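You operate a simulated robot arm through the tools that you are given. There is no shell and no other tool. Be economical: measure what you need, move in short steps, check, and stop when the job is done.

The job below is to be done with a simulated two-armed robot. You get a single attempt, and the scene is never put back.

JOB
Put one of the yellow test cards from the top of the front belt on the top of the rear detector head. Take the tall blue carton on the top of the right steel table and put it away on the shelf under the long steel table by the wall. Take the green hand brush from the top of the end cupboard and leave it in the inside of the green clean tray. Press the arrow up key of the small detector three times. Put two of the blue blocks from the top of the trial line belt on the front of the right steel table. Take the purple pack on the left part of the middle line belt and put it away on the top of the left steel table. The order is free. Set down upright: tall blue carton, blue block, purple pack.

Only the result counts: the job must be done as asked and must still hold three seconds after the hand-in. Knocking over, shifting, dropping, spilling or breaking anything else fails it.

ROBOT AND FRAMES
Two 7-joint arms with two-finger parallel grippers on one trunk, on a base that drives. Base frame: it is fixed to the floor where the robot stands at the start and does not move with it; the origin is under the middle of the robot, x ahead of it, y to its left, z up; the surface under the hand at the start is at about z = 68. Lengths are in cm, angles in rad, forces in N, time in s.
The left shoulder is at the start at [5, 17.7, 107.9], the right one opposite. With the tool pointing down near the work surface each hand reaches from about 10 to 68 cm from the robot's upright axis, wherever it stands, measured 20 degrees to its own side. Places, roughly: arrow up key of the small detector [190, -670, 80]; blue block (6x6x7 cm) [-280, -210, 80]; front of the right steel table (38x20 cm) [-110, -70, 76]; green hand brush (13x7x7 cm) [-70, 190, 80]; inside of the green clean tray [-80, 170, 40]; purple pack [-125, -250, 75]; shelf under the long steel table by the wall [-110, -700, 40]; tall blue carton [-150, -75, 75]; top of the left steel table [-120, -290, 80]; top of the rear detector head [-90, 80, 100]; yellow test card [75, 0, 75]. Payload 3.43 kg a hand.
Tool frame (each hand has its own): the origin (TCP) lies between the finger pads and is the grasp point; the fingertips stand 3.4 cm ahead of it; z points along the fingers, y is the line along which they close. Largest opening 12.8 cm; finger width 2.4, thickness 1.2; the body of the gripper, 4.8 by 13 cm, starts 9.6 cm behind the TCP.
Orientation is that of the tool frame in the base frame, as [roll, pitch, yaw] about the fixed x, y, z axes, in that order (R = Rz(yaw) Ry(pitch) Rx(roll)). With the fingers straight down and closing along the base's y, the tool's x points along the base's -x, its y along +y and its z along -z.

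CONTROLS
- The arms move only by the tool jog_arm. It takes "left_plan", "right_plan" or both (then of equal length, played together; a hand with none holds still); each is a list of rows, each a list of 7 numbers: the turn, a rotation vector about the base's x, y, z in rad, then the shift along the base's x, y, z in cm, then the opening, from 0 (shut) to 1 (fully open). In form: [[wx, wy, wz, tx, ty, tz, grip], ...]. A call has 1 to 10 rows; each row is the pose to reach, as a shift and turn from the pose commanded when the call began. Each row takes 0.2 s and may step no farther than 5 cm and 0.15 rad from the row before; otherwise, or with a gripper value out of range, the whole call is refused. A pose out of reach is approached as far as the arm can. The call stops where the force on the tool passes 40 N (or 10 N more than at its start, if that is more) or the arm is blocked; 0.2 s more then pass. The fingers move at their own pace (about 10.8 cm/s each) and stop on an object; they squeeze with about 26 N. The grip force told is the motor's: it shows also when the fingers shut on nothing. Time passes only in rows, and 0.2 s behind the last, so rows that repeat a pose let the fingers close. The reply holds the time, the measured pose of the TCP, the force on the tool along the base axes, the opening and the grip force, in the units named above and with some noise, with the torque about the TCP (base axes, N m) and any sound that the robot's microphone picked up, and new pictures: "pictures" is both (left out), scene, wrist or none (wrist: the cameras of the hands that moved).
- Cameras (640 x 400 px; columns grow to the right, rows downward): "scene" is now at [15.32, 0.67, 122.65]; the picture's right is [0.08, -1.00, 0.00], its down [-0.69, -0.06, -0.72] and it looks along [0.72, 0.06, -0.69] (base axes); focal length 268 px, centre (320, 200). "left" rides on the left gripper at [7.6, 1.1, -16] in its tool frame; the picture's right is [-0.15, 0.99, 0.00], its down [-0.88, -0.13, -0.46] and it looks along [-0.45, -0.07, 0.89] (tool axes); focal length 234 px, centre (320, 200). "right" rides on the right gripper at [7.6, -1.1, -16] in its tool frame; the picture's right is [0.15, 0.99, 0.00], its down [-0.88, 0.13, -0.46] and it looks along [-0.45, 0.07, 0.89] (tool axes); focal length 234 px, centre (320, 200). There is no depth. A picture from a camera that has moved, and an enlarged one, comes with that camera's place and axes in the base frame and with its lens.
- slide_trunk(by): slides the trunk up (or, below 0, down) by that many cm; the arms and the scene camera ride with it, the base frame stays. It gives what a move gives, with no picture.
- base_move(legs): drives the robot by 1 to 6 legs, each [ahead, turn to the left] in cm and rad, along the robot's own axes; the way and the turn of a leg run together, so that a leg with both is an arc; at most 150 cm and 3.142 rad a leg. The arms and the cameras ride along, it lands a little off, and it stops where it bumps. It gives what a move gives, and a new picture of the scene camera.
- pan_tilt(pan, tilt): turns the head with the scene camera to pan (to the left, within 1.396 rad either way) and tilt (down, from -0.506 to 1.204), counted from straight ahead of the robot. It gives what a move gives, and a new picture of the scene camera.
- inspect(camera, box): a new picture of the part [left, top, right, bottom] of that camera's present view, enlarged. It takes no simulated time.
- hand_in(): hands the job in; it is judged then, once.

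Go step by step. Nothing tells you exact positions but the pictures and the camera data: compare them with the known pose of the tool, close in by small moves and look again before you grip or let go. The budget is 196 turns and 260 pictures, counting those below and the enlarged ones. Unless the task says otherwise, let go and move clear before handing in.

The tools are called after "Call:" as name(argument=value, ...) on one line, values as JSON. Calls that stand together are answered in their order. jog_arm: Moves the arms, as the interface text tells. Its arguments: {"type":"object","properties":{"left_plan":{"type":"array","items":{"type":"array","items":{"type":"number"}}},"right_plan":{"type":"array","items":{"type":"array","items":{"type":"number"}}},"pictures":{"type":"string","enum":["both","scene","wrist","none"]}},"required":[]} The other tools are called the same way: slide_trunk (by) slides the trunk up or down; base_move (legs) drives the base; pan_tilt (pan, tilt) turns the head that bears the scene camera; inspect (camera, box) takes an enlarged picture of a part of a camera's view; hand_in () hands the job in.

At the start:

```text
time: 0.0
left_position: [47.43, 26.02, 88.17]
left_tool_rot: [3.141, 0.0, -3.14]
left_contact_force: [0.2, -0.5, 0.2]
left_moment: [0.01, 0.03, -0.02]
left_opening: 12.79
left_grasp_force: 0.0
right_position: [47.76, -17.52, 92.68]
right_tool_rot: [3.141, 0.0, 3.141]
right_contact_force: [-0.1, 0.1, 0.1]
right_moment: [0.03, 0.0, 0.03]
right_opening: 12.79
right_grasp_force: 0.0
trunk travel left (down, up): [-25.0, 15.1]
robot x, y, heading: [0.23, -0.35, 0.0]
head pan, tilt: [0.08, 0.763]
```

scene: 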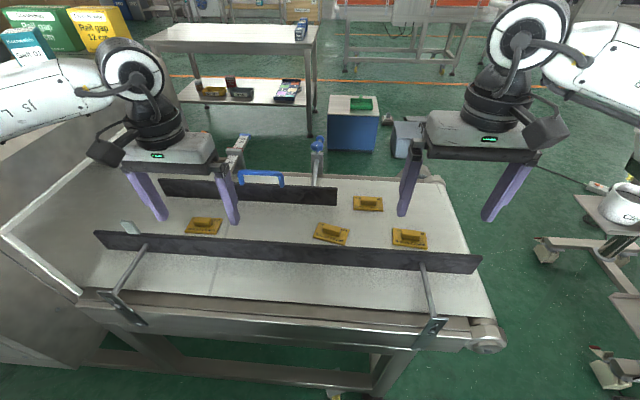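
right: 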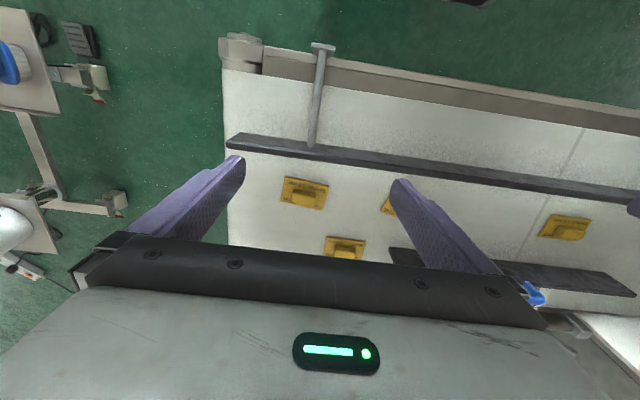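
left: 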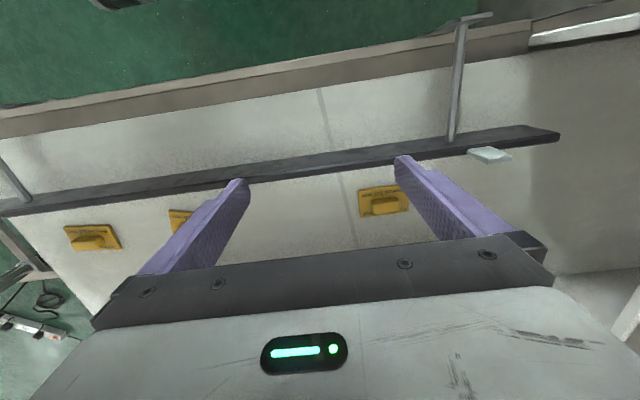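

The yellow cards lie on the belt in front of me, the nearest around [58, -18, 69] by the right hand. I'll look closer at them first.

Call:
inspect(camera="scene", box=[300, 170, 460, 270])

Call:
inspect(camera="right", box=[240, 140, 400, 240])

```text
4.00 times, centred on (380, 220) of scene
camera zoom: at [15.32, 0.67, 122.65], right [0.08, -1.0, 0.0], down [-0.69, -0.06, -0.72], along [0.72, 0.06, -0.69], focal length 1074 px, centre (80, 120)
```

zoom: 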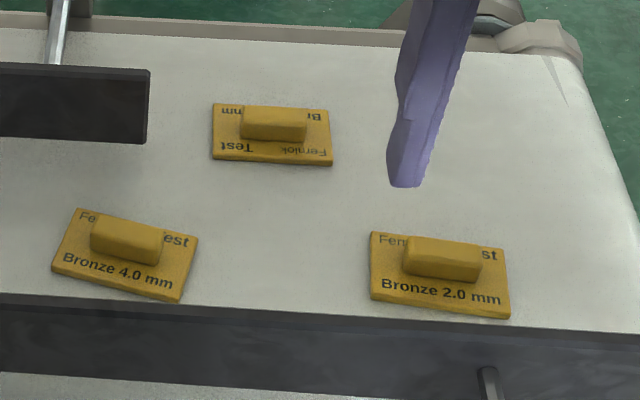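

```text
4.00 times, centred on (320, 190) of right
camera zoom: at [40.26, -18.58, 108.8], right [-0.15, 0.99, 0.0], down [0.88, 0.13, 0.46], along [0.45, 0.07, -0.89], focal length 937 px, centre (320, 240)
```

zoom: 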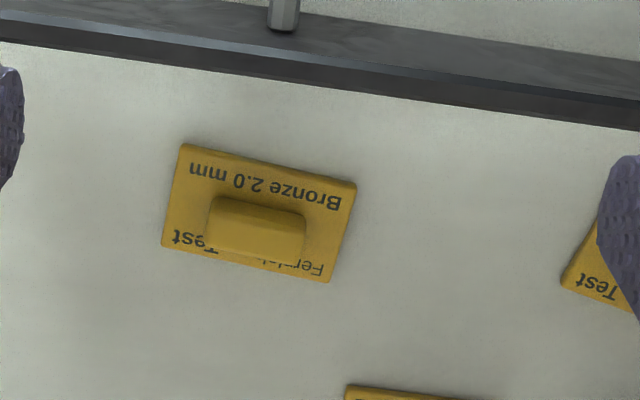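

The right hand can take the "2.0 mm" card by its raised bar, near [58.9, -18.3]. I'll move above it with a partly closed gripper.

Call:
jog_arm(right_plan=[[0, 0, 0, 4, 0, 0, 0.5], [0, 0, 0, 8, -0.4, 0, 0.5], [0, 0, 0, 11.2, -0.8, -3, 0.5], [0, 0, 0, 11.2, -0.8, -7, 0.5], [0, 0, 0, 11.2, -0.8, -11, 0.5], [0, 0, 0, 11.2, -0.8, -15, 0.5], [0, 0, 0, 11.2, -0.8, -15, 0.5]], pictures="both")

```text
time: 1.6
left_position: [47.56, 26.17, 88.25]
left_tool_rot: [-3.142, 0.001, -3.14]
left_contact_force: [0.0, -0.1, -0.2]
left_moment: [0.01, -0.01, -0.01]
left_opening: 12.8
left_grasp_force: 0.1
right_position: [59.0, -18.47, 77.7]
right_tool_rot: [3.141, -0.001, -3.141]
right_contact_force: [0.3, 0.2, 0.6]
right_moment: [-0.02, -0.02, 0.0]
right_opening: 6.39
right_grasp_force: 0.0
trunk travel left (down, up): [-25.0, 15.1]
robot x, y, heading: [0.38, -0.0, 0.001]
head pan, tilt: [0.08, 0.763]
camera scene: at [15.32, 0.67, 122.65], right [0.08, -1.0, 0.0], down [-0.69, -0.06, -0.72], along [0.72, 0.06, -0.69], focal length 268 px, centre (320, 200)
camera right: at [51.57, -19.54, 93.77], right [-0.15, 0.99, 0.0], down [0.88, 0.13, 0.46], along [0.45, 0.07, -0.89], focal length 234 px, centre (320, 200)
```

scene: 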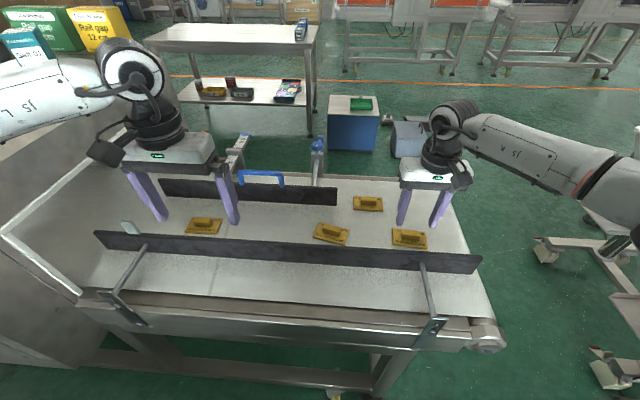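
right: 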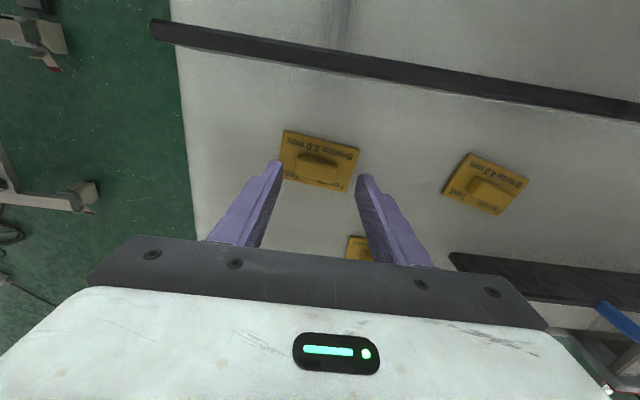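

The bar is centred between the fingers. I'll descend to just above the plate and close.

Call:
jog_arm(right_plan=[[0, 0, 0, 0, 0, -3, 0.5], [0, 0, 0, 0, 0, -4.5, 0.5], [0, 0, 0, 0, 0, -5.2, 0.5], [0, 0, 0, 0, 0, -5.2, 0.5]], pictures="wrist")

Call:
inspect(camera="scene", box=[340, 170, 500, 270])

```text
time: 2.6
left_position: [47.34, 26.05, 88.27]
left_tool_rot: [3.14, -0.001, -3.14]
left_contact_force: [0.0, -0.2, -0.2]
left_moment: [0.02, 0.02, 0.03]
left_opening: 12.81
left_grasp_force: 0.0
right_position: [59.02, -18.24, 72.62]
right_tool_rot: [-3.141, 0.0, -3.141]
right_contact_force: [-0.7, 0.1, 0.3]
right_moment: [0.02, 0.01, 0.03]
right_opening: 6.39
right_grasp_force: 0.0
trunk travel left (down, up): [-25.0, 15.1]
robot x, y, heading: [-0.18, 0.0, 0.006]
head pan, tilt: [0.08, 0.763]
camera right: at [51.43, -19.39, 88.6], right [-0.15, 0.99, 0.0], down [0.88, 0.13, 0.46], along [0.45, 0.07, -0.89], focal length 234 px, centre (320, 200)
```

right: 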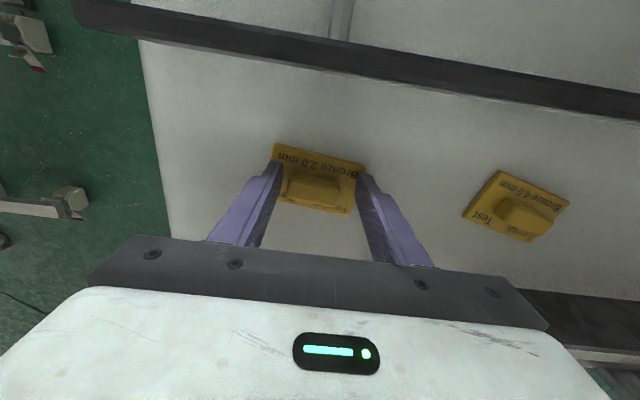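

```text
4.00 times, centred on (420, 220) of scene
camera zoom: at [15.32, 0.67, 122.65], right [0.08, -1.0, 0.0], down [-0.69, -0.06, -0.72], along [0.72, 0.06, -0.69], focal length 1074 px, centre (-80, 120)
```

zoom: 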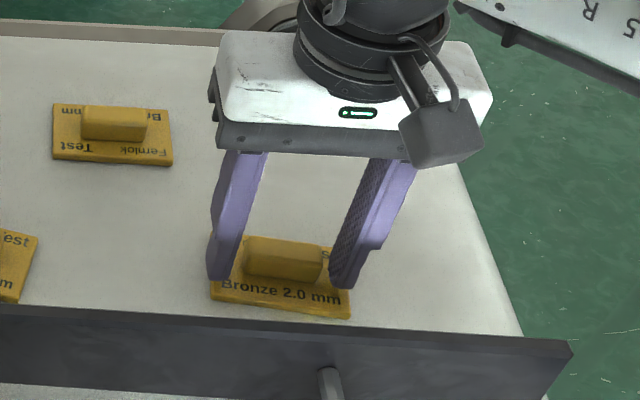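

Call:
jog_arm(right_plan=[[0, 0, 0, 0.4, -0.2, -0.3, 0.5], [0, 0, 0, 0.4, -0.2, -0.3, 0.2], [0, 0, 0, 0.4, -0.2, -0.3, 0.1], [0, 0, 0, 0.4, -0.2, -0.3, 0.1], [0, 0, 0, 0.4, -0.2, -0.3, 0.1]], pictures="none")

Call:
jog_arm(right_plan=[[0, 0, 0, 0, 0, 3, 0.1], [0, 0, 0, 0, 0, 7, 0.1], [0, 0, 0, 0, 0, 11, 0.1], [0, 0, 0, -4, 0, 15, 0.1], [0, 0, 0, -8, 0, 20, 0.1], [0, 0, 0, -12, 0, 24, 0.1], [0, 0, 0, -16, 0, 28, 0.1], [0, 0, 0, -20, 0, 28, 0.1]], pictures="wrist")

Call:
pan_tilt(pan=1.39, tilt=0.3)

Call:
pan_tilt(pan=-1.39, tilt=0.3)

```text
time: 3.8
left_position: [47.35, 26.06, 88.19]
left_tool_rot: [-3.141, -0.001, -3.14]
left_contact_force: [-0.2, -0.4, -0.1]
left_moment: [0.02, -0.02, -0.03]
left_opening: 12.78
left_grasp_force: 0.0
right_position: [59.44, -18.57, 72.35]
right_tool_rot: [3.141, 0.001, -3.141]
right_contact_force: [0.2, 1.0, 1.0]
right_moment: [0.02, 0.02, -0.03]
right_opening: 4.61
right_grasp_force: 26.5
trunk travel left (down, up): [-25.0, 15.1]
robot x, y, heading: [0.13, -0.15, -0.0]
head pan, tilt: [0.08, 0.763]
```

```text
refused: row 4 steps farther than a row can; nothing moved
```

```text
time: 5.3
left_position: [47.36, 26.08, 88.19]
left_tool_rot: [3.141, 0.0, -3.141]
left_contact_force: [0.4, -0.2, 0.4]
left_moment: [0.05, -0.02, 0.02]
left_opening: 12.79
left_grasp_force: 0.0
right_position: [59.29, -18.54, 72.33]
right_tool_rot: [-3.141, 0.001, -3.14]
right_contact_force: [-0.6, -0.5, 1.8]
right_moment: [0.03, 0.04, 0.01]
right_opening: 4.58
right_grasp_force: 26.0
trunk travel left (down, up): [-25.0, 15.1]
robot x, y, heading: [0.29, 0.16, 0.0]
head pan, tilt: [1.389, 0.3]
camera scene: at [8.8, 9.18, 126.78], right [0.98, -0.18, 0.0], down [-0.05, -0.29, -0.96], along [0.17, 0.94, -0.3], focal length 268 px, centre (320, 200)
```

scene: 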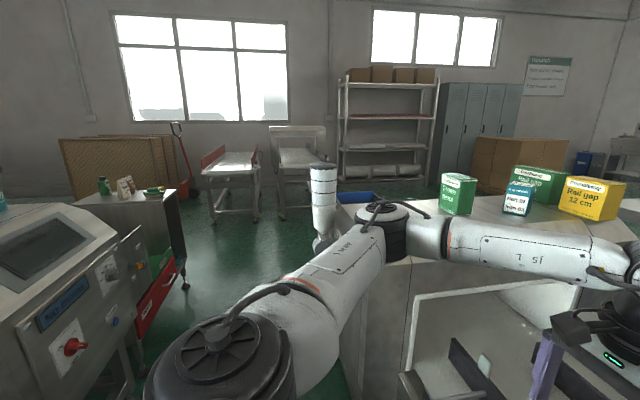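

```text
time: 7.7
left_position: [47.31, 26.12, 88.28]
left_tool_rot: [-3.141, 0.0, -3.141]
left_contact_force: [-0.4, 0.1, 0.1]
left_moment: [0.0, -0.01, 0.01]
left_opening: 12.8
left_grasp_force: 0.1
right_position: [59.42, -18.47, 72.34]
right_tool_rot: [-3.14, 0.001, 3.141]
right_contact_force: [0.4, 0.1, 0.0]
right_moment: [-0.02, 0.01, -0.05]
right_opening: 4.56
right_grasp_force: 25.7
trunk travel left (down, up): [-25.0, 15.1]
robot x, y, heading: [-0.0, 0.47, 0.002]
head pan, tilt: [-1.389, 0.3]
camera scene: at [8.8, -9.18, 126.78], right [-0.98, -0.18, 0.0], down [-0.05, 0.29, -0.96], along [0.17, -0.94, -0.3], focal length 268 px, centre (320, 200)
```

scene: 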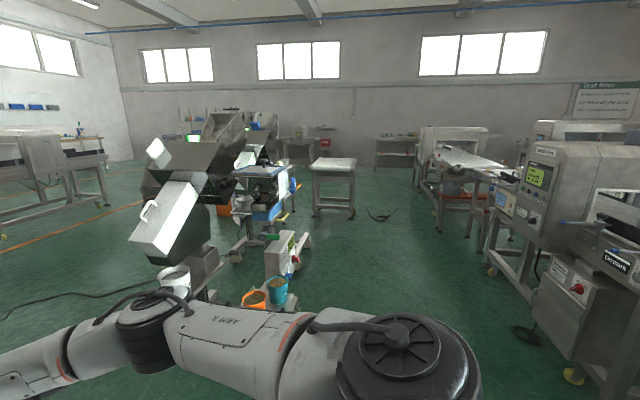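

The card is held. I'll lift it, and tuck both hands in before turning the base.

Call:
jog_arm(right_plan=[[0, 0, 0, 0, 0, 4, 0.1], [0, 0, 0, 0, 0, 8, 0.1], [0, 0, 0, 0, 0, 12, 0.1], [0, 0, 0, -3, 0, 16, 0.1], [0, 0, 0, -6, 0, 20, 0.1], [0, 0, 0, -10, 0, 23, 0.1], [0, 0, 0, -14, 0, 26, 0.1], [0, 0, 0, -18, 0, 28, 0.1], [0, 0, 0, -23, 0, 28, 0.1], [0, 0, 0, -28, 0, 28, 0.1]], left_plan=[[0, 0, 0, 0, 0, 3, 1], [0, 0, 0, 0, 0, 6, 1], [0, 0, 0, 0, 0, 9, 1], [0, 0, 0, 0, 0, 12, 0.5], [0, 0, 0, -3, 0, 13, 0.5], [0, 0, 0, -6, 0, 13, 0.5], [0, 0, 0, -9, 0, 13, 0.5], [0, 0, 0, -12, 0, 13, 0.5], [0, 0, 0, -15, 0, 13, 0.5], [0, 0, 0, -18, 0, 13, 0.5]], pictures="wrist")

```text
time: 9.9
left_position: [29.2, 25.98, 101.06]
left_tool_rot: [3.142, 0.003, -3.139]
left_contact_force: [-0.8, 1.1, 0.7]
left_moment: [0.03, -0.04, 0.0]
left_opening: 6.39
left_grasp_force: 0.0
right_position: [31.2, -18.5, 100.24]
right_tool_rot: [3.141, 0.001, 3.141]
right_contact_force: [-0.4, -0.5, 0.2]
right_moment: [0.03, 0.01, 0.02]
right_opening: 4.54
right_grasp_force: 25.6
trunk travel left (down, up): [-25.0, 15.1]
robot x, y, heading: [-0.16, 0.05, -0.0]
head pan, tilt: [-1.389, 0.3]
camera right: at [23.79, -19.59, 116.28], right [-0.14, 0.99, 0.0], down [0.88, 0.13, 0.46], along [0.45, 0.07, -0.89], focal length 234 px, centre (320, 200)
camera left: at [21.43, 27.17, 117.07], right [0.14, 0.99, 0.0], down [0.88, -0.13, 0.46], along [0.45, -0.07, -0.89], focal length 234 px, centre (320, 200)
```

right: 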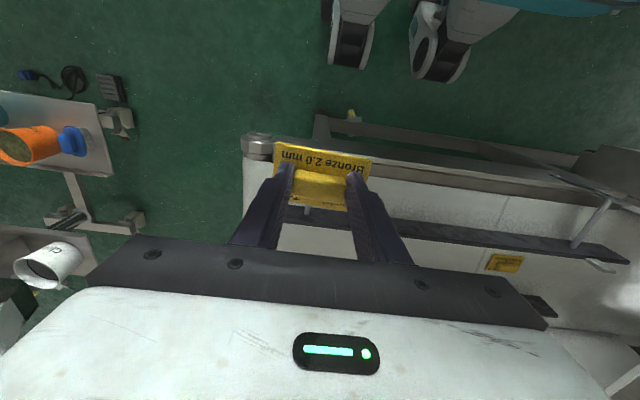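
left: 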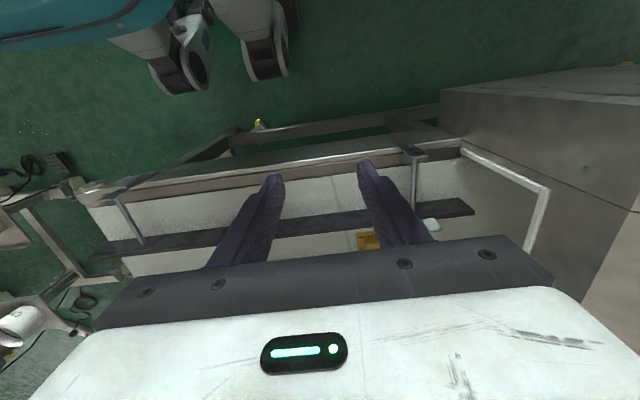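

Card is firmly held. Next I back off a little and turn left toward the rear detector.

Call:
base_move(legs=[[-12, 0], [0, 2.2]])

Call:
pan_tilt(pan=0, tilt=0.5)

```text
time: 16.5
left_position: [-50.36, 6.78, 101.1]
left_tool_rot: [3.14, -0.001, -0.903]
left_contact_force: [0.1, 0.1, -0.2]
left_moment: [-0.02, -0.01, 0.02]
left_opening: 6.42
left_grasp_force: 0.1
right_position: [-16.81, 36.08, 100.21]
right_tool_rot: [3.141, 0.001, -0.907]
right_contact_force: [-0.5, 0.8, -0.5]
right_moment: [0.0, 0.02, 0.02]
right_opening: 4.49
right_grasp_force: 26.0
trunk travel left (down, up): [-25.0, 15.1]
robot x, y, heading: [-12.26, 0.08, 2.244]
head pan, tilt: [-1.389, 0.3]
camera scene: at [-9.96, 12.51, 126.78], right [0.75, -0.66, 0.0], down [-0.2, -0.22, -0.96], along [0.63, 0.72, -0.3], focal length 268 px, centre (320, 200)
```

scene: 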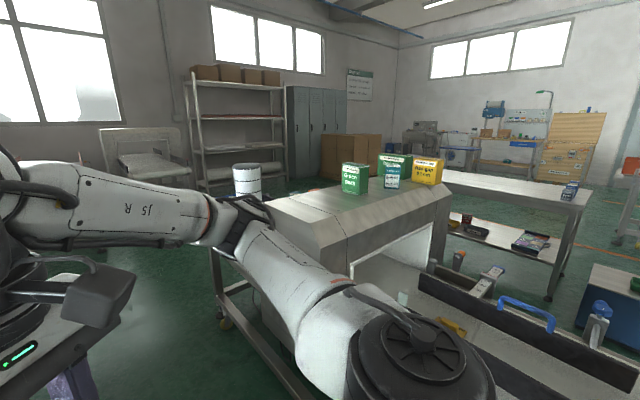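

```text
time: 18.0
left_position: [-50.33, 6.96, 100.98]
left_tool_rot: [-3.141, 0.0, -0.903]
left_contact_force: [0.0, -0.7, -0.1]
left_moment: [0.01, 0.0, 0.01]
left_opening: 6.38
left_grasp_force: 0.0
right_position: [-16.85, 36.06, 100.26]
right_tool_rot: [-3.14, 0.0, -0.907]
right_contact_force: [0.1, -0.2, -0.8]
right_moment: [0.0, 0.01, -0.02]
right_opening: 4.5
right_grasp_force: 26.1
trunk travel left (down, up): [-25.0, 15.1]
robot x, y, heading: [-12.15, 0.13, 2.237]
head pan, tilt: [0.0, 0.499]
camera scene: at [-21.75, 12.67, 124.94], right [0.79, 0.62, 0.0], down [0.3, -0.38, -0.88], along [-0.54, 0.69, -0.48], focal length 268 px, centre (320, 200)
```

scene: 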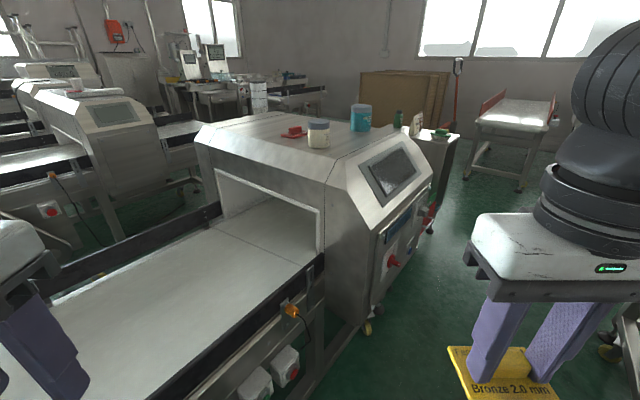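

The rear detector head's top seems to span about x −55…−123, y 57…105 at z≈100, with room near its front-right. I'll check the floor clearance beside its belt before moving.

Call:
pan_tilt(pan=0.3, tilt=1.0)

Call:
pan_tilt(pan=-0.8, tilt=0.7)

```text
time: 18.9
left_position: [-50.39, 6.89, 101.05]
left_tool_rot: [-3.141, 0.0, -0.902]
left_contact_force: [0.2, 0.5, -0.3]
left_moment: [-0.01, 0.05, 0.0]
left_opening: 6.39
left_grasp_force: 0.1
right_position: [-16.79, 36.03, 100.17]
right_tool_rot: [3.141, -0.001, -0.904]
right_contact_force: [0.6, -0.4, 0.0]
right_moment: [-0.04, -0.03, -0.01]
right_opening: 4.51
right_grasp_force: 25.8
trunk travel left (down, up): [-25.0, 15.1]
robot x, y, heading: [-12.03, -0.04, 2.234]
head pan, tilt: [0.3, 1.0]
camera scene: at [-21.87, 9.48, 120.84], right [0.57, 0.82, 0.0], down [0.69, -0.48, -0.54], along [-0.44, 0.31, -0.84], focal length 268 px, centre (320, 200)
```

scene: 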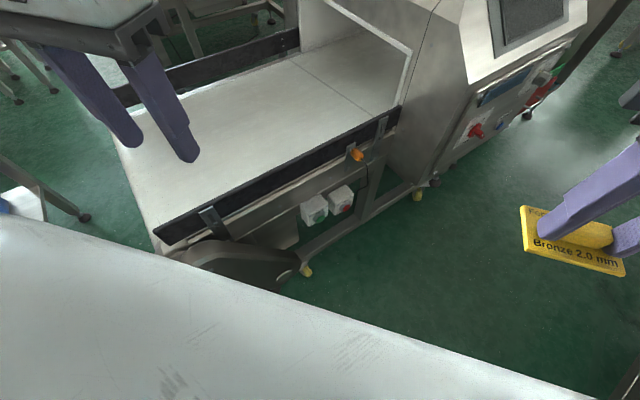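

```text
time: 20.3
left_position: [-50.34, 6.84, 101.06]
left_tool_rot: [-3.141, -0.001, -0.903]
left_contact_force: [-0.3, -0.2, -0.7]
left_moment: [-0.01, 0.01, 0.0]
left_opening: 6.4
left_grasp_force: 0.0
right_position: [-16.81, 36.15, 100.24]
right_tool_rot: [-3.141, -0.002, -0.905]
right_contact_force: [-0.2, 0.7, -0.4]
right_moment: [0.04, 0.01, 0.02]
right_opening: 4.49
right_grasp_force: 26.2
trunk travel left (down, up): [-25.0, 15.1]
robot x, y, heading: [-12.0, 0.13, 2.236]
head pan, tilt: [-0.799, 0.7]
camera scene: at [-15.01, 13.93, 123.17], right [0.99, -0.13, 0.0], down [-0.09, -0.64, -0.76], along [0.1, 0.76, -0.64], focal length 268 px, centre (320, 200)
```

scene: 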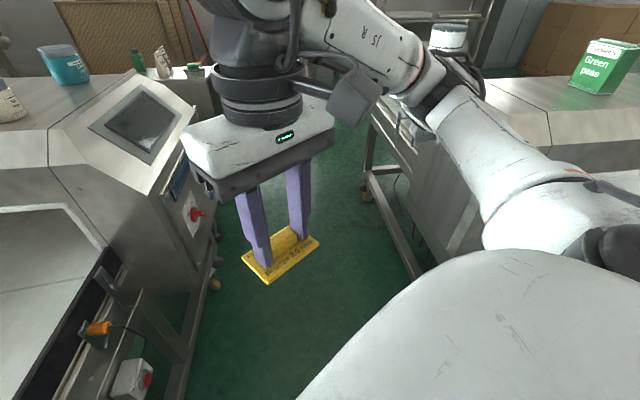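

The aisle beside the rear detector is about 85 cm wide and clear. I'll raise the trunk, then advance slantwise and look again.

Call:
slide_trunk(by=12)

Call:
base_move(legs=[[0, -0.34], [27, 0], [0, 0.6]])

Call:
pan_tilt(pan=-0.2, tilt=0.6)

```text
time: 21.8
left_position: [-50.41, 6.96, 113.02]
left_tool_rot: [3.141, 0.0, -0.902]
left_contact_force: [-0.3, 0.2, -0.1]
left_moment: [0.01, 0.03, 0.02]
left_opening: 6.4
left_grasp_force: 0.0
right_position: [-16.83, 36.15, 112.27]
right_tool_rot: [3.141, 0.0, -0.907]
right_contact_force: [0.4, 0.2, 0.4]
right_moment: [-0.02, 0.0, -0.01]
right_opening: 4.52
right_grasp_force: 26.1
trunk travel left (down, up): [-37.0, 3.1]
robot x, y, heading: [-11.84, 0.01, 2.235]
head pan, tilt: [-0.799, 0.7]
```

```text
time: 26.4
left_position: [-59.9, 23.2, 113.0]
left_tool_rot: [3.142, 0.0, -0.651]
left_contact_force: [-0.1, -0.3, 0.0]
left_moment: [-0.01, 0.01, -0.06]
left_opening: 6.41
left_grasp_force: 0.0
right_position: [-34.48, 59.9, 112.29]
right_tool_rot: [-3.141, -0.002, -0.655]
right_contact_force: [-1.2, 0.5, -0.9]
right_moment: [0.02, -0.03, 0.01]
right_opening: 4.51
right_grasp_force: 25.7
trunk travel left (down, up): [-37.0, 3.1]
robot x, y, heading: [-21.09, 25.55, 2.492]
head pan, tilt: [-0.799, 0.7]
camera scene: at [-27.25, 38.75, 135.17], right [0.99, 0.12, 0.0], down [0.08, -0.64, -0.77], along [-0.09, 0.76, -0.64], focal length 268 px, centre (320, 200)
```

scene: 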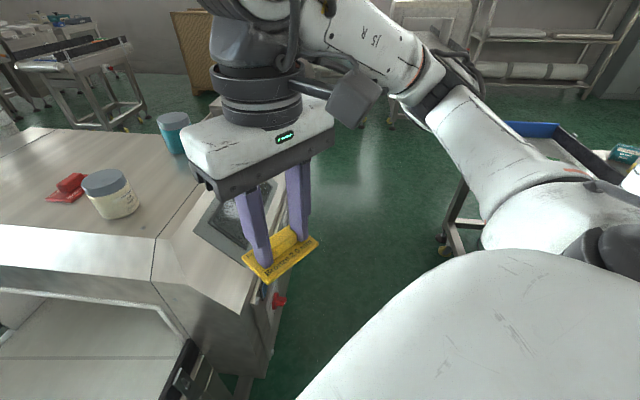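

```text
time: 27.4
left_position: [-59.78, 23.29, 112.96]
left_tool_rot: [3.141, 0.0, -0.652]
left_contact_force: [-0.8, 0.5, 0.2]
left_moment: [0.0, -0.03, -0.02]
left_opening: 6.41
left_grasp_force: 0.2
right_position: [-34.42, 59.8, 112.17]
right_tool_rot: [-3.141, -0.001, -0.655]
right_contact_force: [0.3, -0.8, -0.8]
right_moment: [-0.01, 0.01, 0.02]
right_opening: 4.48
right_grasp_force: 26.2
trunk travel left (down, up): [-37.0, 3.1]
robot x, y, heading: [-20.92, 26.27, 2.482]
head pan, tilt: [-0.201, 0.6]
camera scene: at [-32.04, 37.02, 136.03], right [0.76, 0.66, 0.0], down [0.37, -0.43, -0.82], along [-0.54, 0.62, -0.57], focal length 268 px, centre (320, 200)
```

scene: 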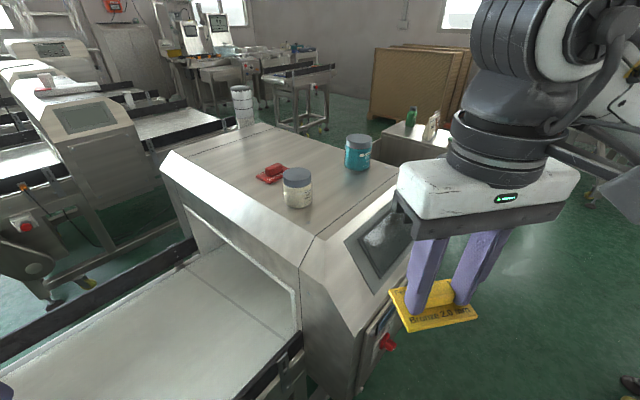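

The flat top spans x −58…−117, y 65…103 at z≈101; I'll aim for the free gap between the two jars at about [-66, 85]. I need to move ~20 cm north first.

Call:
base_move(legs=[[0, -0.78], [20, 0], [0, 0.9]])

Call:
pan_tilt(pan=-0.2, tilt=0.75)

```text
time: 33.4
left_position: [-61.9, 38.5, 112.92]
left_tool_rot: [-3.141, 0.0, -0.534]
left_contact_force: [-0.1, 0.2, -0.5]
left_moment: [0.05, -0.01, -0.01]
left_opening: 6.39
left_grasp_force: 0.0
right_position: [-41.06, 77.73, 112.13]
right_tool_rot: [3.142, 0.0, -0.536]
right_contact_force: [-0.3, 0.1, -0.4]
right_moment: [0.0, -0.02, -0.02]
right_opening: 4.48
right_grasp_force: 25.8
trunk travel left (down, up): [-37.0, 3.1]
robot x, y, heading: [-23.68, 45.83, 2.604]
head pan, tilt: [-0.201, 0.6]
camera scene: at [-35.96, 55.4, 136.03], right [0.67, 0.74, 0.0], down [0.42, -0.38, -0.83], along [-0.61, 0.55, -0.56], focal length 268 px, centre (320, 200)
```

scene: 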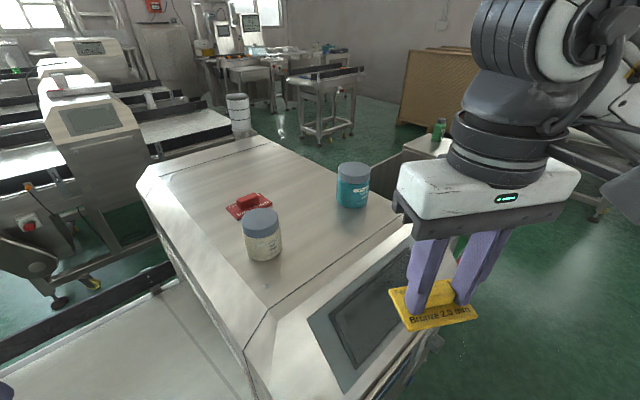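

```text
time: 34.0
left_position: [-61.94, 38.49, 113.07]
left_tool_rot: [-3.141, 0.001, -0.535]
left_contact_force: [-0.7, 0.1, 0.4]
left_moment: [0.02, 0.03, 0.0]
left_opening: 6.38
left_grasp_force: 0.1
right_position: [-41.09, 77.88, 112.18]
right_tool_rot: [3.141, -0.001, -0.535]
right_contact_force: [-0.6, -0.1, -0.6]
right_moment: [0.01, 0.03, 0.02]
right_opening: 4.49
right_grasp_force: 25.6
trunk travel left (down, up): [-37.0, 3.1]
robot x, y, heading: [-23.19, 45.62, 2.607]
head pan, tilt: [-0.201, 0.75]
camera scene: at [-35.54, 55.05, 134.75], right [0.67, 0.74, 0.0], down [0.51, -0.46, -0.73], along [-0.54, 0.49, -0.68], focal length 268 px, centre (320, 200)
```

scene: 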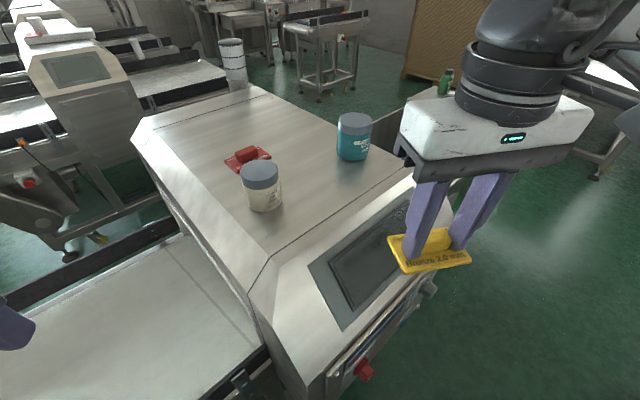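

Now I'll move the card over the gap, staying between the jars.

Call:
jog_arm(right_plan=[[0, 0, 0, -1, 3, 2, 0.1], [0, 0, 0, -3, 6.5, 3, 0.1], [0, 0, 0, -7.5, 6.5, 3, 0.1], [0, 0, 0, -12, 6.5, 3, 0.1], [0, 0, 0, -16.5, 6.5, 3, 0.1], [0, 0, 0, -21, 6.5, 3, 0.1], [0, 0, 0, -25, 6.5, 2, 0.1], [0, 0, 0, -25, 6.5, -1.5, 0.1], [0, 0, 0, -25, 6.5, -4, 0.1], [0, 0, 0, -25, 6.5, -4, 0.1]])

```text
time: 36.2
left_position: [-61.88, 38.59, 112.9]
left_tool_rot: [3.141, 0.0, -0.534]
left_contact_force: [0.1, 0.3, 0.0]
left_moment: [-0.01, -0.01, 0.03]
left_opening: 6.41
left_grasp_force: 0.0
right_position: [-66.08, 84.22, 108.18]
right_tool_rot: [-3.141, 0.0, -0.536]
right_contact_force: [-0.2, 0.4, -1.0]
right_moment: [0.01, -0.01, 0.01]
right_opening: 4.47
right_grasp_force: 25.6
trunk travel left (down, up): [-37.0, 3.1]
robot x, y, heading: [-23.46, 45.76, 2.605]
head pan, tilt: [-0.201, 0.75]
camera scene: at [-35.53, 55.06, 134.75], right [0.67, 0.74, 0.0], down [0.51, -0.46, -0.73], along [-0.54, 0.49, -0.68], focal length 268 px, centre (320, 200)
camera right: at [-58.88, 81.22, 124.21], right [-0.38, -0.93, 0.0], down [-0.82, 0.34, 0.46], along [-0.42, 0.17, -0.89], focal length 234 px, centre (320, 200)
```

scene: 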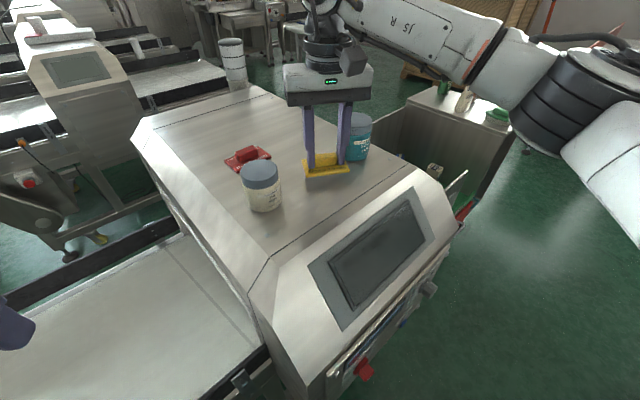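
right: 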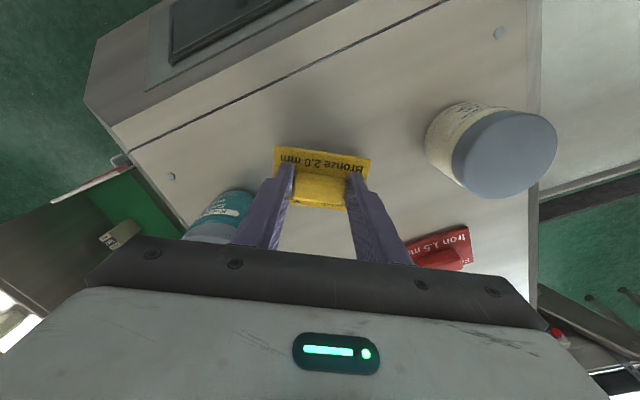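

Call:
jog_arm(right_plan=[[0, 0, 0, 0, -0.5, -1.5, 0.1], [0, 0, 0, 0, -0.5, -2.3, 0.1], [0, 0, 0, 0, -0.5, -2.7, 0.1]], pictures="none")

Call:
inspect(camera="scene", box=[230, 120, 390, 220])

```text
time: 37.0
left_position: [-61.78, 38.3, 113.2]
left_tool_rot: [3.14, 0.004, -0.535]
left_contact_force: [0.5, 0.2, -0.1]
left_moment: [-0.01, -0.01, 0.05]
left_opening: 6.37
left_grasp_force: 0.0
right_position: [-65.89, 83.74, 106.09]
right_tool_rot: [3.139, 0.012, -0.536]
right_contact_force: [-1.6, 4.9, 32.0]
right_moment: [0.3, 0.0, 0.03]
right_opening: 4.51
right_grasp_force: 26.3
trunk travel left (down, up): [-37.0, 3.1]
robot x, y, heading: [-23.43, 45.55, 2.603]
head pan, tilt: [-0.201, 0.75]
```

```text
4.00 times, centred on (310, 170) of scene
camera zoom: at [-35.33, 54.9, 134.84], right [0.67, 0.74, 0.0], down [0.5, -0.46, -0.73], along [-0.54, 0.49, -0.68], focal length 1074 px, centre (360, 320)
```

zoom: 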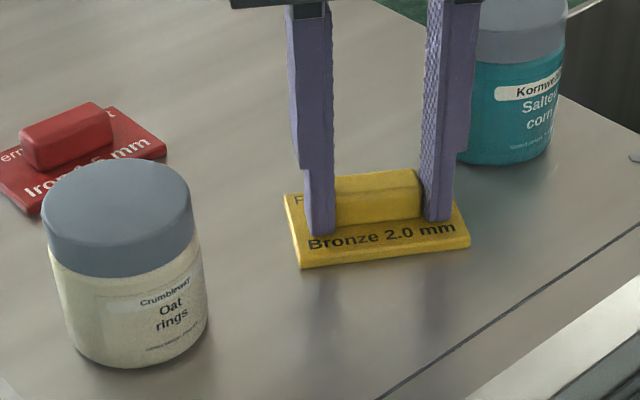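

The card rests on the surface. I'll ease the pressure, open slightly and lift away.

Call:
jog_arm(right_plan=[[0, 0, 0, 0, 0, 0.5, 0.1], [0, 0, 0, 0, 0, 0.5, 0.45], [0, 0, 0, 0, 0, 0.5, 0.45], [0, 0, 0, 0, 0, 2, 0.45], [0, 0, 0, 0, 0, 6, 0.45], [0, 0, 0, 0, 0, 11, 0.45]], pictures="scene")

```text
time: 38.5
left_position: [-61.82, 38.49, 113.04]
left_tool_rot: [-3.141, -0.001, -0.533]
left_contact_force: [-0.5, -0.2, 0.4]
left_moment: [0.01, 0.0, -0.02]
left_opening: 6.42
left_grasp_force: 0.0
right_position: [-66.02, 83.71, 116.33]
right_tool_rot: [-3.141, -0.003, -0.537]
right_contact_force: [-0.1, -0.2, -0.1]
right_moment: [0.02, -0.03, 0.01]
right_opening: 5.76
right_grasp_force: 0.1
trunk travel left (down, up): [-37.0, 3.1]
robot x, y, heading: [-23.43, 45.73, 2.606]
head pan, tilt: [-0.201, 0.75]
camera scene: at [-35.51, 54.99, 134.75], right [0.67, 0.74, 0.0], down [0.51, -0.46, -0.73], along [-0.54, 0.49, -0.68], focal length 268 px, centre (320, 200)
```

scene: 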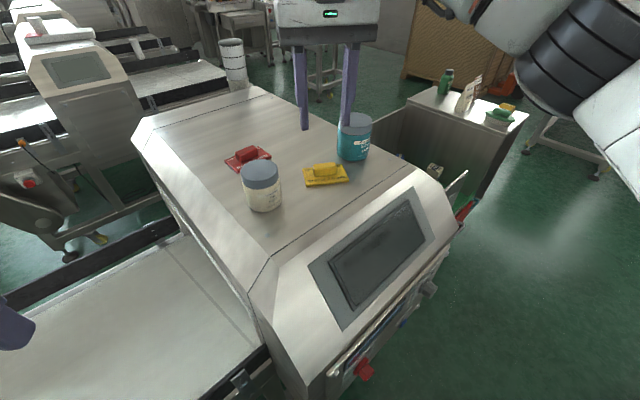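

Card done. I'll pull the right hand back and look toward the end cupboard.

Call:
jog_arm(right_plan=[[0, 0, 0, 4.5, 0, 0, 0.45], [0, 0, 0, 9, 0, 0, 0.45], [0, 0, 0, 13.5, 0, 0, 0.45], [0, 0, 0, 18, -1, 0, 0.45], [0, 0, 0, 22, -3, 0, 0.45], [0, 0, 0, 25, -6, 0, 0.45]], pictures="none")

Call:
pan_tilt(pan=-0.75, tilt=0.5)

```text
time: 39.9
left_position: [-61.9, 38.45, 112.98]
left_tool_rot: [-3.141, 0.0, -0.535]
left_contact_force: [-0.5, -0.1, -1.3]
left_moment: [0.03, 0.01, 0.0]
left_opening: 6.38
left_grasp_force: 0.1
right_position: [-41.42, 77.64, 116.49]
right_tool_rot: [3.14, -0.002, -0.538]
right_contact_force: [0.2, 0.3, -0.2]
right_moment: [0.02, -0.02, -0.01]
right_opening: 5.74
right_grasp_force: 0.1
trunk travel left (down, up): [-37.0, 3.1]
robot x, y, heading: [-23.36, 46.12, 2.607]
head pan, tilt: [-0.201, 0.75]
```

```text
time: 40.8
left_position: [-61.87, 38.55, 113.02]
left_tool_rot: [3.141, 0.001, -0.532]
left_contact_force: [1.1, 0.5, -0.4]
left_moment: [-0.02, 0.0, -0.01]
left_opening: 6.39
left_grasp_force: 0.0
right_position: [-41.41, 77.76, 116.31]
right_tool_rot: [3.141, -0.001, -0.537]
right_contact_force: [0.8, -0.2, -0.3]
right_moment: [-0.03, 0.03, 0.02]
right_opening: 5.75
right_grasp_force: 0.0
trunk travel left (down, up): [-37.0, 3.1]
robot x, y, heading: [-23.99, 45.65, 2.61]
head pan, tilt: [-0.75, 0.499]
camera scene: at [-31.97, 58.22, 136.94], right [0.96, 0.28, 0.0], down [0.13, -0.46, -0.88], along [-0.25, 0.84, -0.48], focal length 268 px, centre (320, 200)
```

scene: 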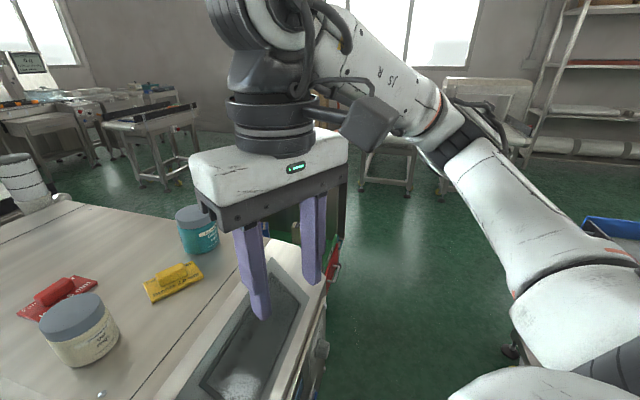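

I'll turn to face roughly +y and advance carefully up the aisle, then look at the cupboard.

Call:
base_move(legs=[[0, -1.2], [45, 0]])

Call:
pan_tilt(pan=0.6, tilt=0.6)

```text
time: 46.6
left_position: [-36.41, 123.88, 112.95]
left_tool_rot: [3.142, 0.0, -1.741]
left_contact_force: [0.2, 0.3, 0.0]
left_moment: [-0.05, -0.03, 0.01]
left_opening: 6.39
left_grasp_force: 0.0
right_position: [7.68, 118.84, 116.36]
right_tool_rot: [-3.141, -0.001, -1.743]
right_contact_force: [0.2, -0.6, -0.1]
right_moment: [-0.06, 0.0, 0.0]
right_opening: 5.78
right_grasp_force: 0.1
trunk travel left (down, up): [-37.0, 3.1]
robot x, y, heading: [-15.79, 90.8, 1.401]
head pan, tilt: [-0.75, 0.499]
camera scene: at [-7.13, 103.14, 136.93], right [0.6, -0.8, 0.0], down [-0.38, -0.29, -0.88], along [0.7, 0.53, -0.48], focal length 268 px, centre (320, 200)
```

scene: 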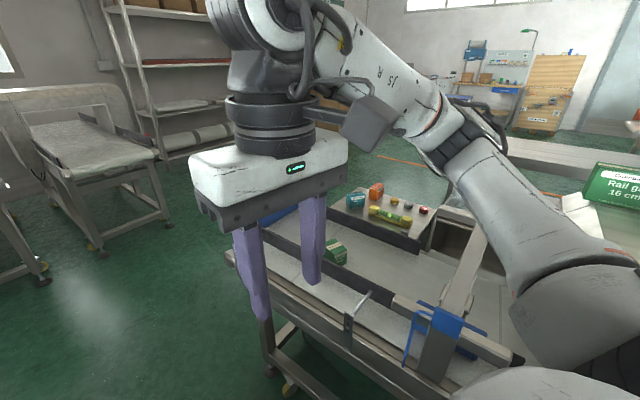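

```text
time: 48.1
left_position: [-36.27, 123.84, 112.99]
left_tool_rot: [3.141, 0.001, -1.743]
left_contact_force: [-0.2, 1.3, -0.2]
left_moment: [-0.04, -0.03, -0.01]
left_opening: 6.41
left_grasp_force: 0.0
right_position: [7.64, 118.78, 116.41]
right_tool_rot: [3.139, -0.001, -1.744]
right_contact_force: [0.2, 0.3, 0.4]
right_moment: [0.01, 0.0, 0.03]
right_opening: 5.75
right_grasp_force: 0.0
trunk travel left (down, up): [-37.0, 3.1]
robot x, y, heading: [-15.5, 90.38, 1.402]
head pan, tilt: [0.6, 0.6]
camera scene: at [-18.05, 105.64, 136.03], right [0.91, 0.41, 0.0], down [0.23, -0.51, -0.83], along [-0.34, 0.75, -0.56], focal length 268 px, centre (320, 200)
```

scene: 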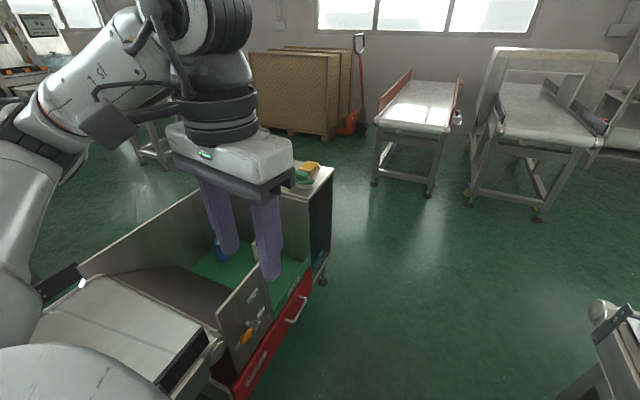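

Call:
inspect(camera="left", box=[0, 0, 640, 400])

Call:
inspect(camera="scene", box=[180, 130, 380, 330])

```text
1.00 times, centred on (320, 200) of left (not enlarged: the box is as wide or as high as the picture)
camera zoom: at [-38.78, 116.71, 129.05], right [-0.95, 0.31, 0.0], down [0.28, 0.85, 0.46], along [0.14, 0.43, -0.89], focal length 234 px, centre (320, 200)
```

zoom: 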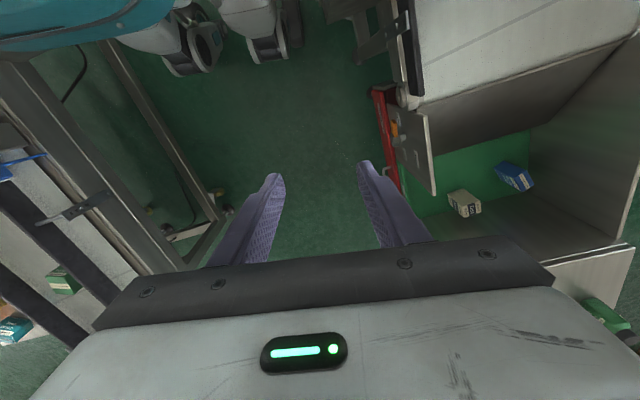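

```text
2.00 times, centred on (280, 230) of scene
camera zoom: at [-18.05, 105.64, 136.03], right [0.91, 0.41, 0.0], down [0.23, -0.51, -0.83], along [-0.34, 0.75, -0.56], focal length 537 px, centre (400, 140)
```

zoom: 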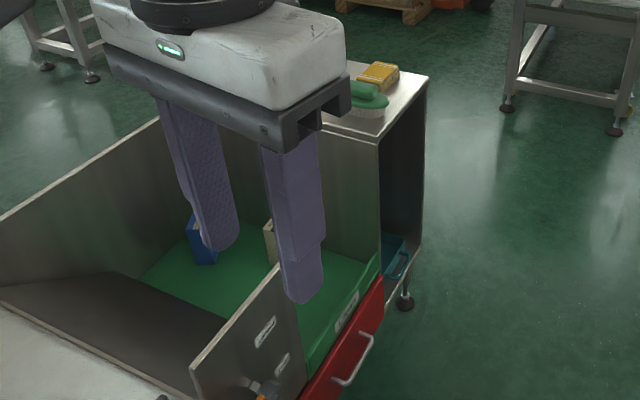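

The green tray floor lies inside the bin at about x −62…−110, y 152…185, z≈40, and the brush is on the cupboard top near [-62, 189]. I'll drive north in the clear aisle and turn west.

Call:
base_move(legs=[[0, 0.17], [86, 0], [0, 1.3]])

Call:
pan_tilt(pan=0.0, tilt=0.75)

```text
time: 56.5
left_position: [-50.71, 163.67, 113.03]
left_tool_rot: [-3.141, 0.002, -0.327]
left_contact_force: [-0.1, 0.5, 0.3]
left_moment: [0.02, 0.01, 0.0]
left_opening: 6.4
left_grasp_force: 0.0
right_position: [-38.88, 206.39, 116.31]
right_tool_rot: [-3.142, 0.001, -0.329]
right_contact_force: [-0.3, -0.5, 0.1]
right_moment: [0.02, 0.02, 0.01]
right_opening: 5.74
right_grasp_force: 0.0
trunk travel left (down, up): [-37.0, 3.1]
robot x, y, heading: [-14.66, 179.24, 2.81]
head pan, tilt: [0.6, 0.6]
camera scene: at [-29.75, 178.72, 136.03], right [-0.27, 0.96, 0.0], down [0.54, 0.15, -0.83], along [-0.79, -0.22, -0.56], focal length 268 px, centre (320, 200)
```

scene: 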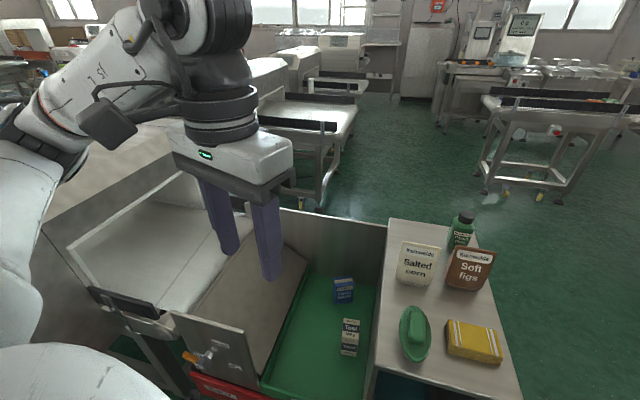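

```text
time: 57.5
left_position: [-50.74, 163.73, 113.07]
left_tool_rot: [3.142, 0.0, -0.327]
left_contact_force: [0.2, 0.8, -0.7]
left_moment: [0.0, 0.01, -0.01]
left_opening: 6.39
left_grasp_force: 0.0
right_position: [-38.83, 206.35, 116.43]
right_tool_rot: [3.141, 0.001, -0.331]
right_contact_force: [0.0, 0.6, -0.7]
right_moment: [0.02, 0.03, 0.01]
right_opening: 5.76
right_grasp_force: 0.1
trunk travel left (down, up): [-37.0, 3.1]
robot x, y, heading: [-14.74, 178.72, 2.812]
head pan, tilt: [0.0, 0.75]
camera scene: at [-29.07, 183.78, 134.75], right [0.32, 0.95, 0.0], down [0.65, -0.22, -0.73], along [-0.69, 0.24, -0.68], focal length 268 px, centre (320, 200)
```

scene: 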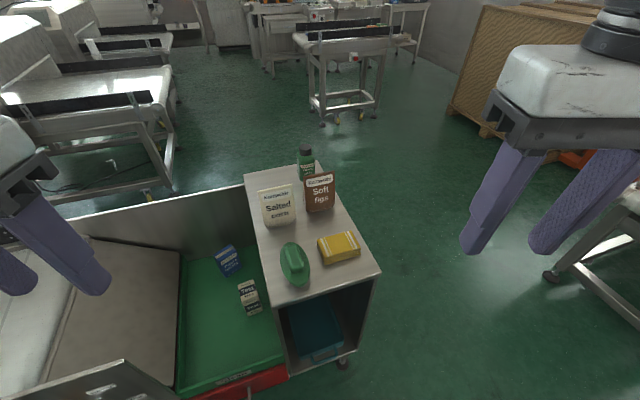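

Brush at about [-66, 190], its long axis nearly along x, top ≈ z 80; the tray below is reachable too. I'll square up to the cupboard and use the left hand.

Call:
base_move(legs=[[0, 0.33], [8, 0]])

Call:
inspect(camera="scene", box=[240, 200, 440, 325])

Call:
inspect(camera="left", box=[0, 0, 640, 400])

```text
time: 59.6
left_position: [-52.11, 152.93, 113.02]
left_tool_rot: [-3.141, 0.001, 0.0]
left_contact_force: [-0.4, 0.0, 0.1]
left_moment: [0.0, -0.06, 0.03]
left_opening: 6.4
left_grasp_force: 0.0
right_position: [-54.5, 197.3, 116.3]
right_tool_rot: [-3.141, -0.001, -0.002]
right_contact_force: [-0.2, 0.8, -0.3]
right_moment: [0.02, -0.03, 0.0]
right_opening: 5.76
right_grasp_force: 0.0
trunk travel left (down, up): [-37.0, 3.1]
robot x, y, heading: [-22.89, 178.89, 3.144]
head pan, tilt: [0.0, 0.75]
camera scene: at [-38.06, 178.9, 134.73], right [0.0, 1.0, 0.0], down [0.68, 0.0, -0.73], along [-0.73, 0.0, -0.68], focal length 268 px, centre (320, 200)
```

scene: 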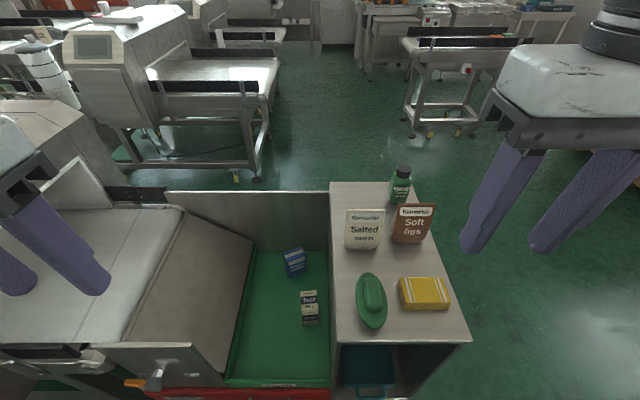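

```text
3.20 times, centred on (340, 262) of scene
camera zoom: at [-38.06, 178.9, 134.73], right [0.0, 1.0, 0.0], down [0.68, 0.0, -0.73], along [-0.73, 0.0, -0.68], focal length 859 px, centre (256, 0)
```

zoom: 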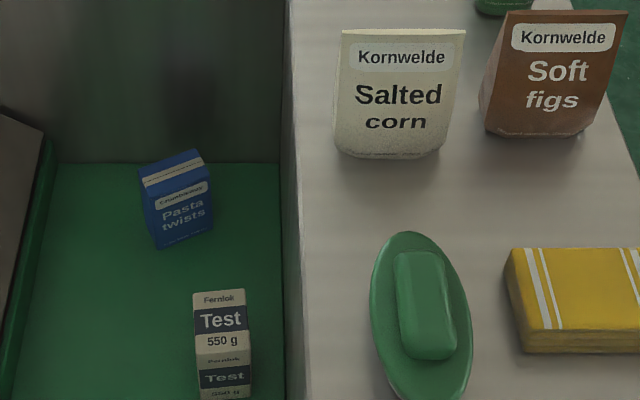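

```text
1.00 times, centred on (320, 200) of left (not enlarged: the box is as wide or as high as the picture)
camera zoom: at [-44.62, 151.9, 129.03], right [-0.15, -0.99, 0.0], down [-0.88, 0.13, 0.46], along [-0.45, 0.07, -0.89], focal length 234 px, centre (320, 200)
```

zoom: 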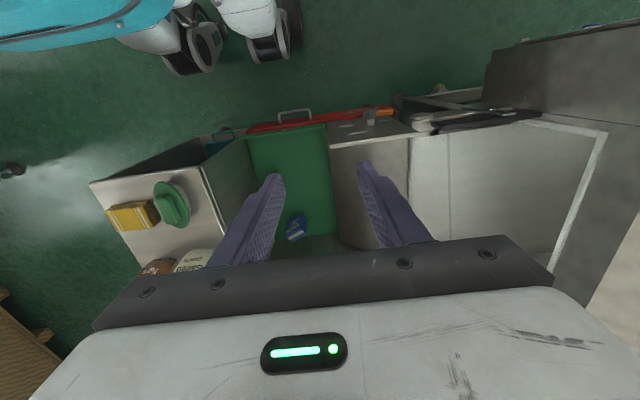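

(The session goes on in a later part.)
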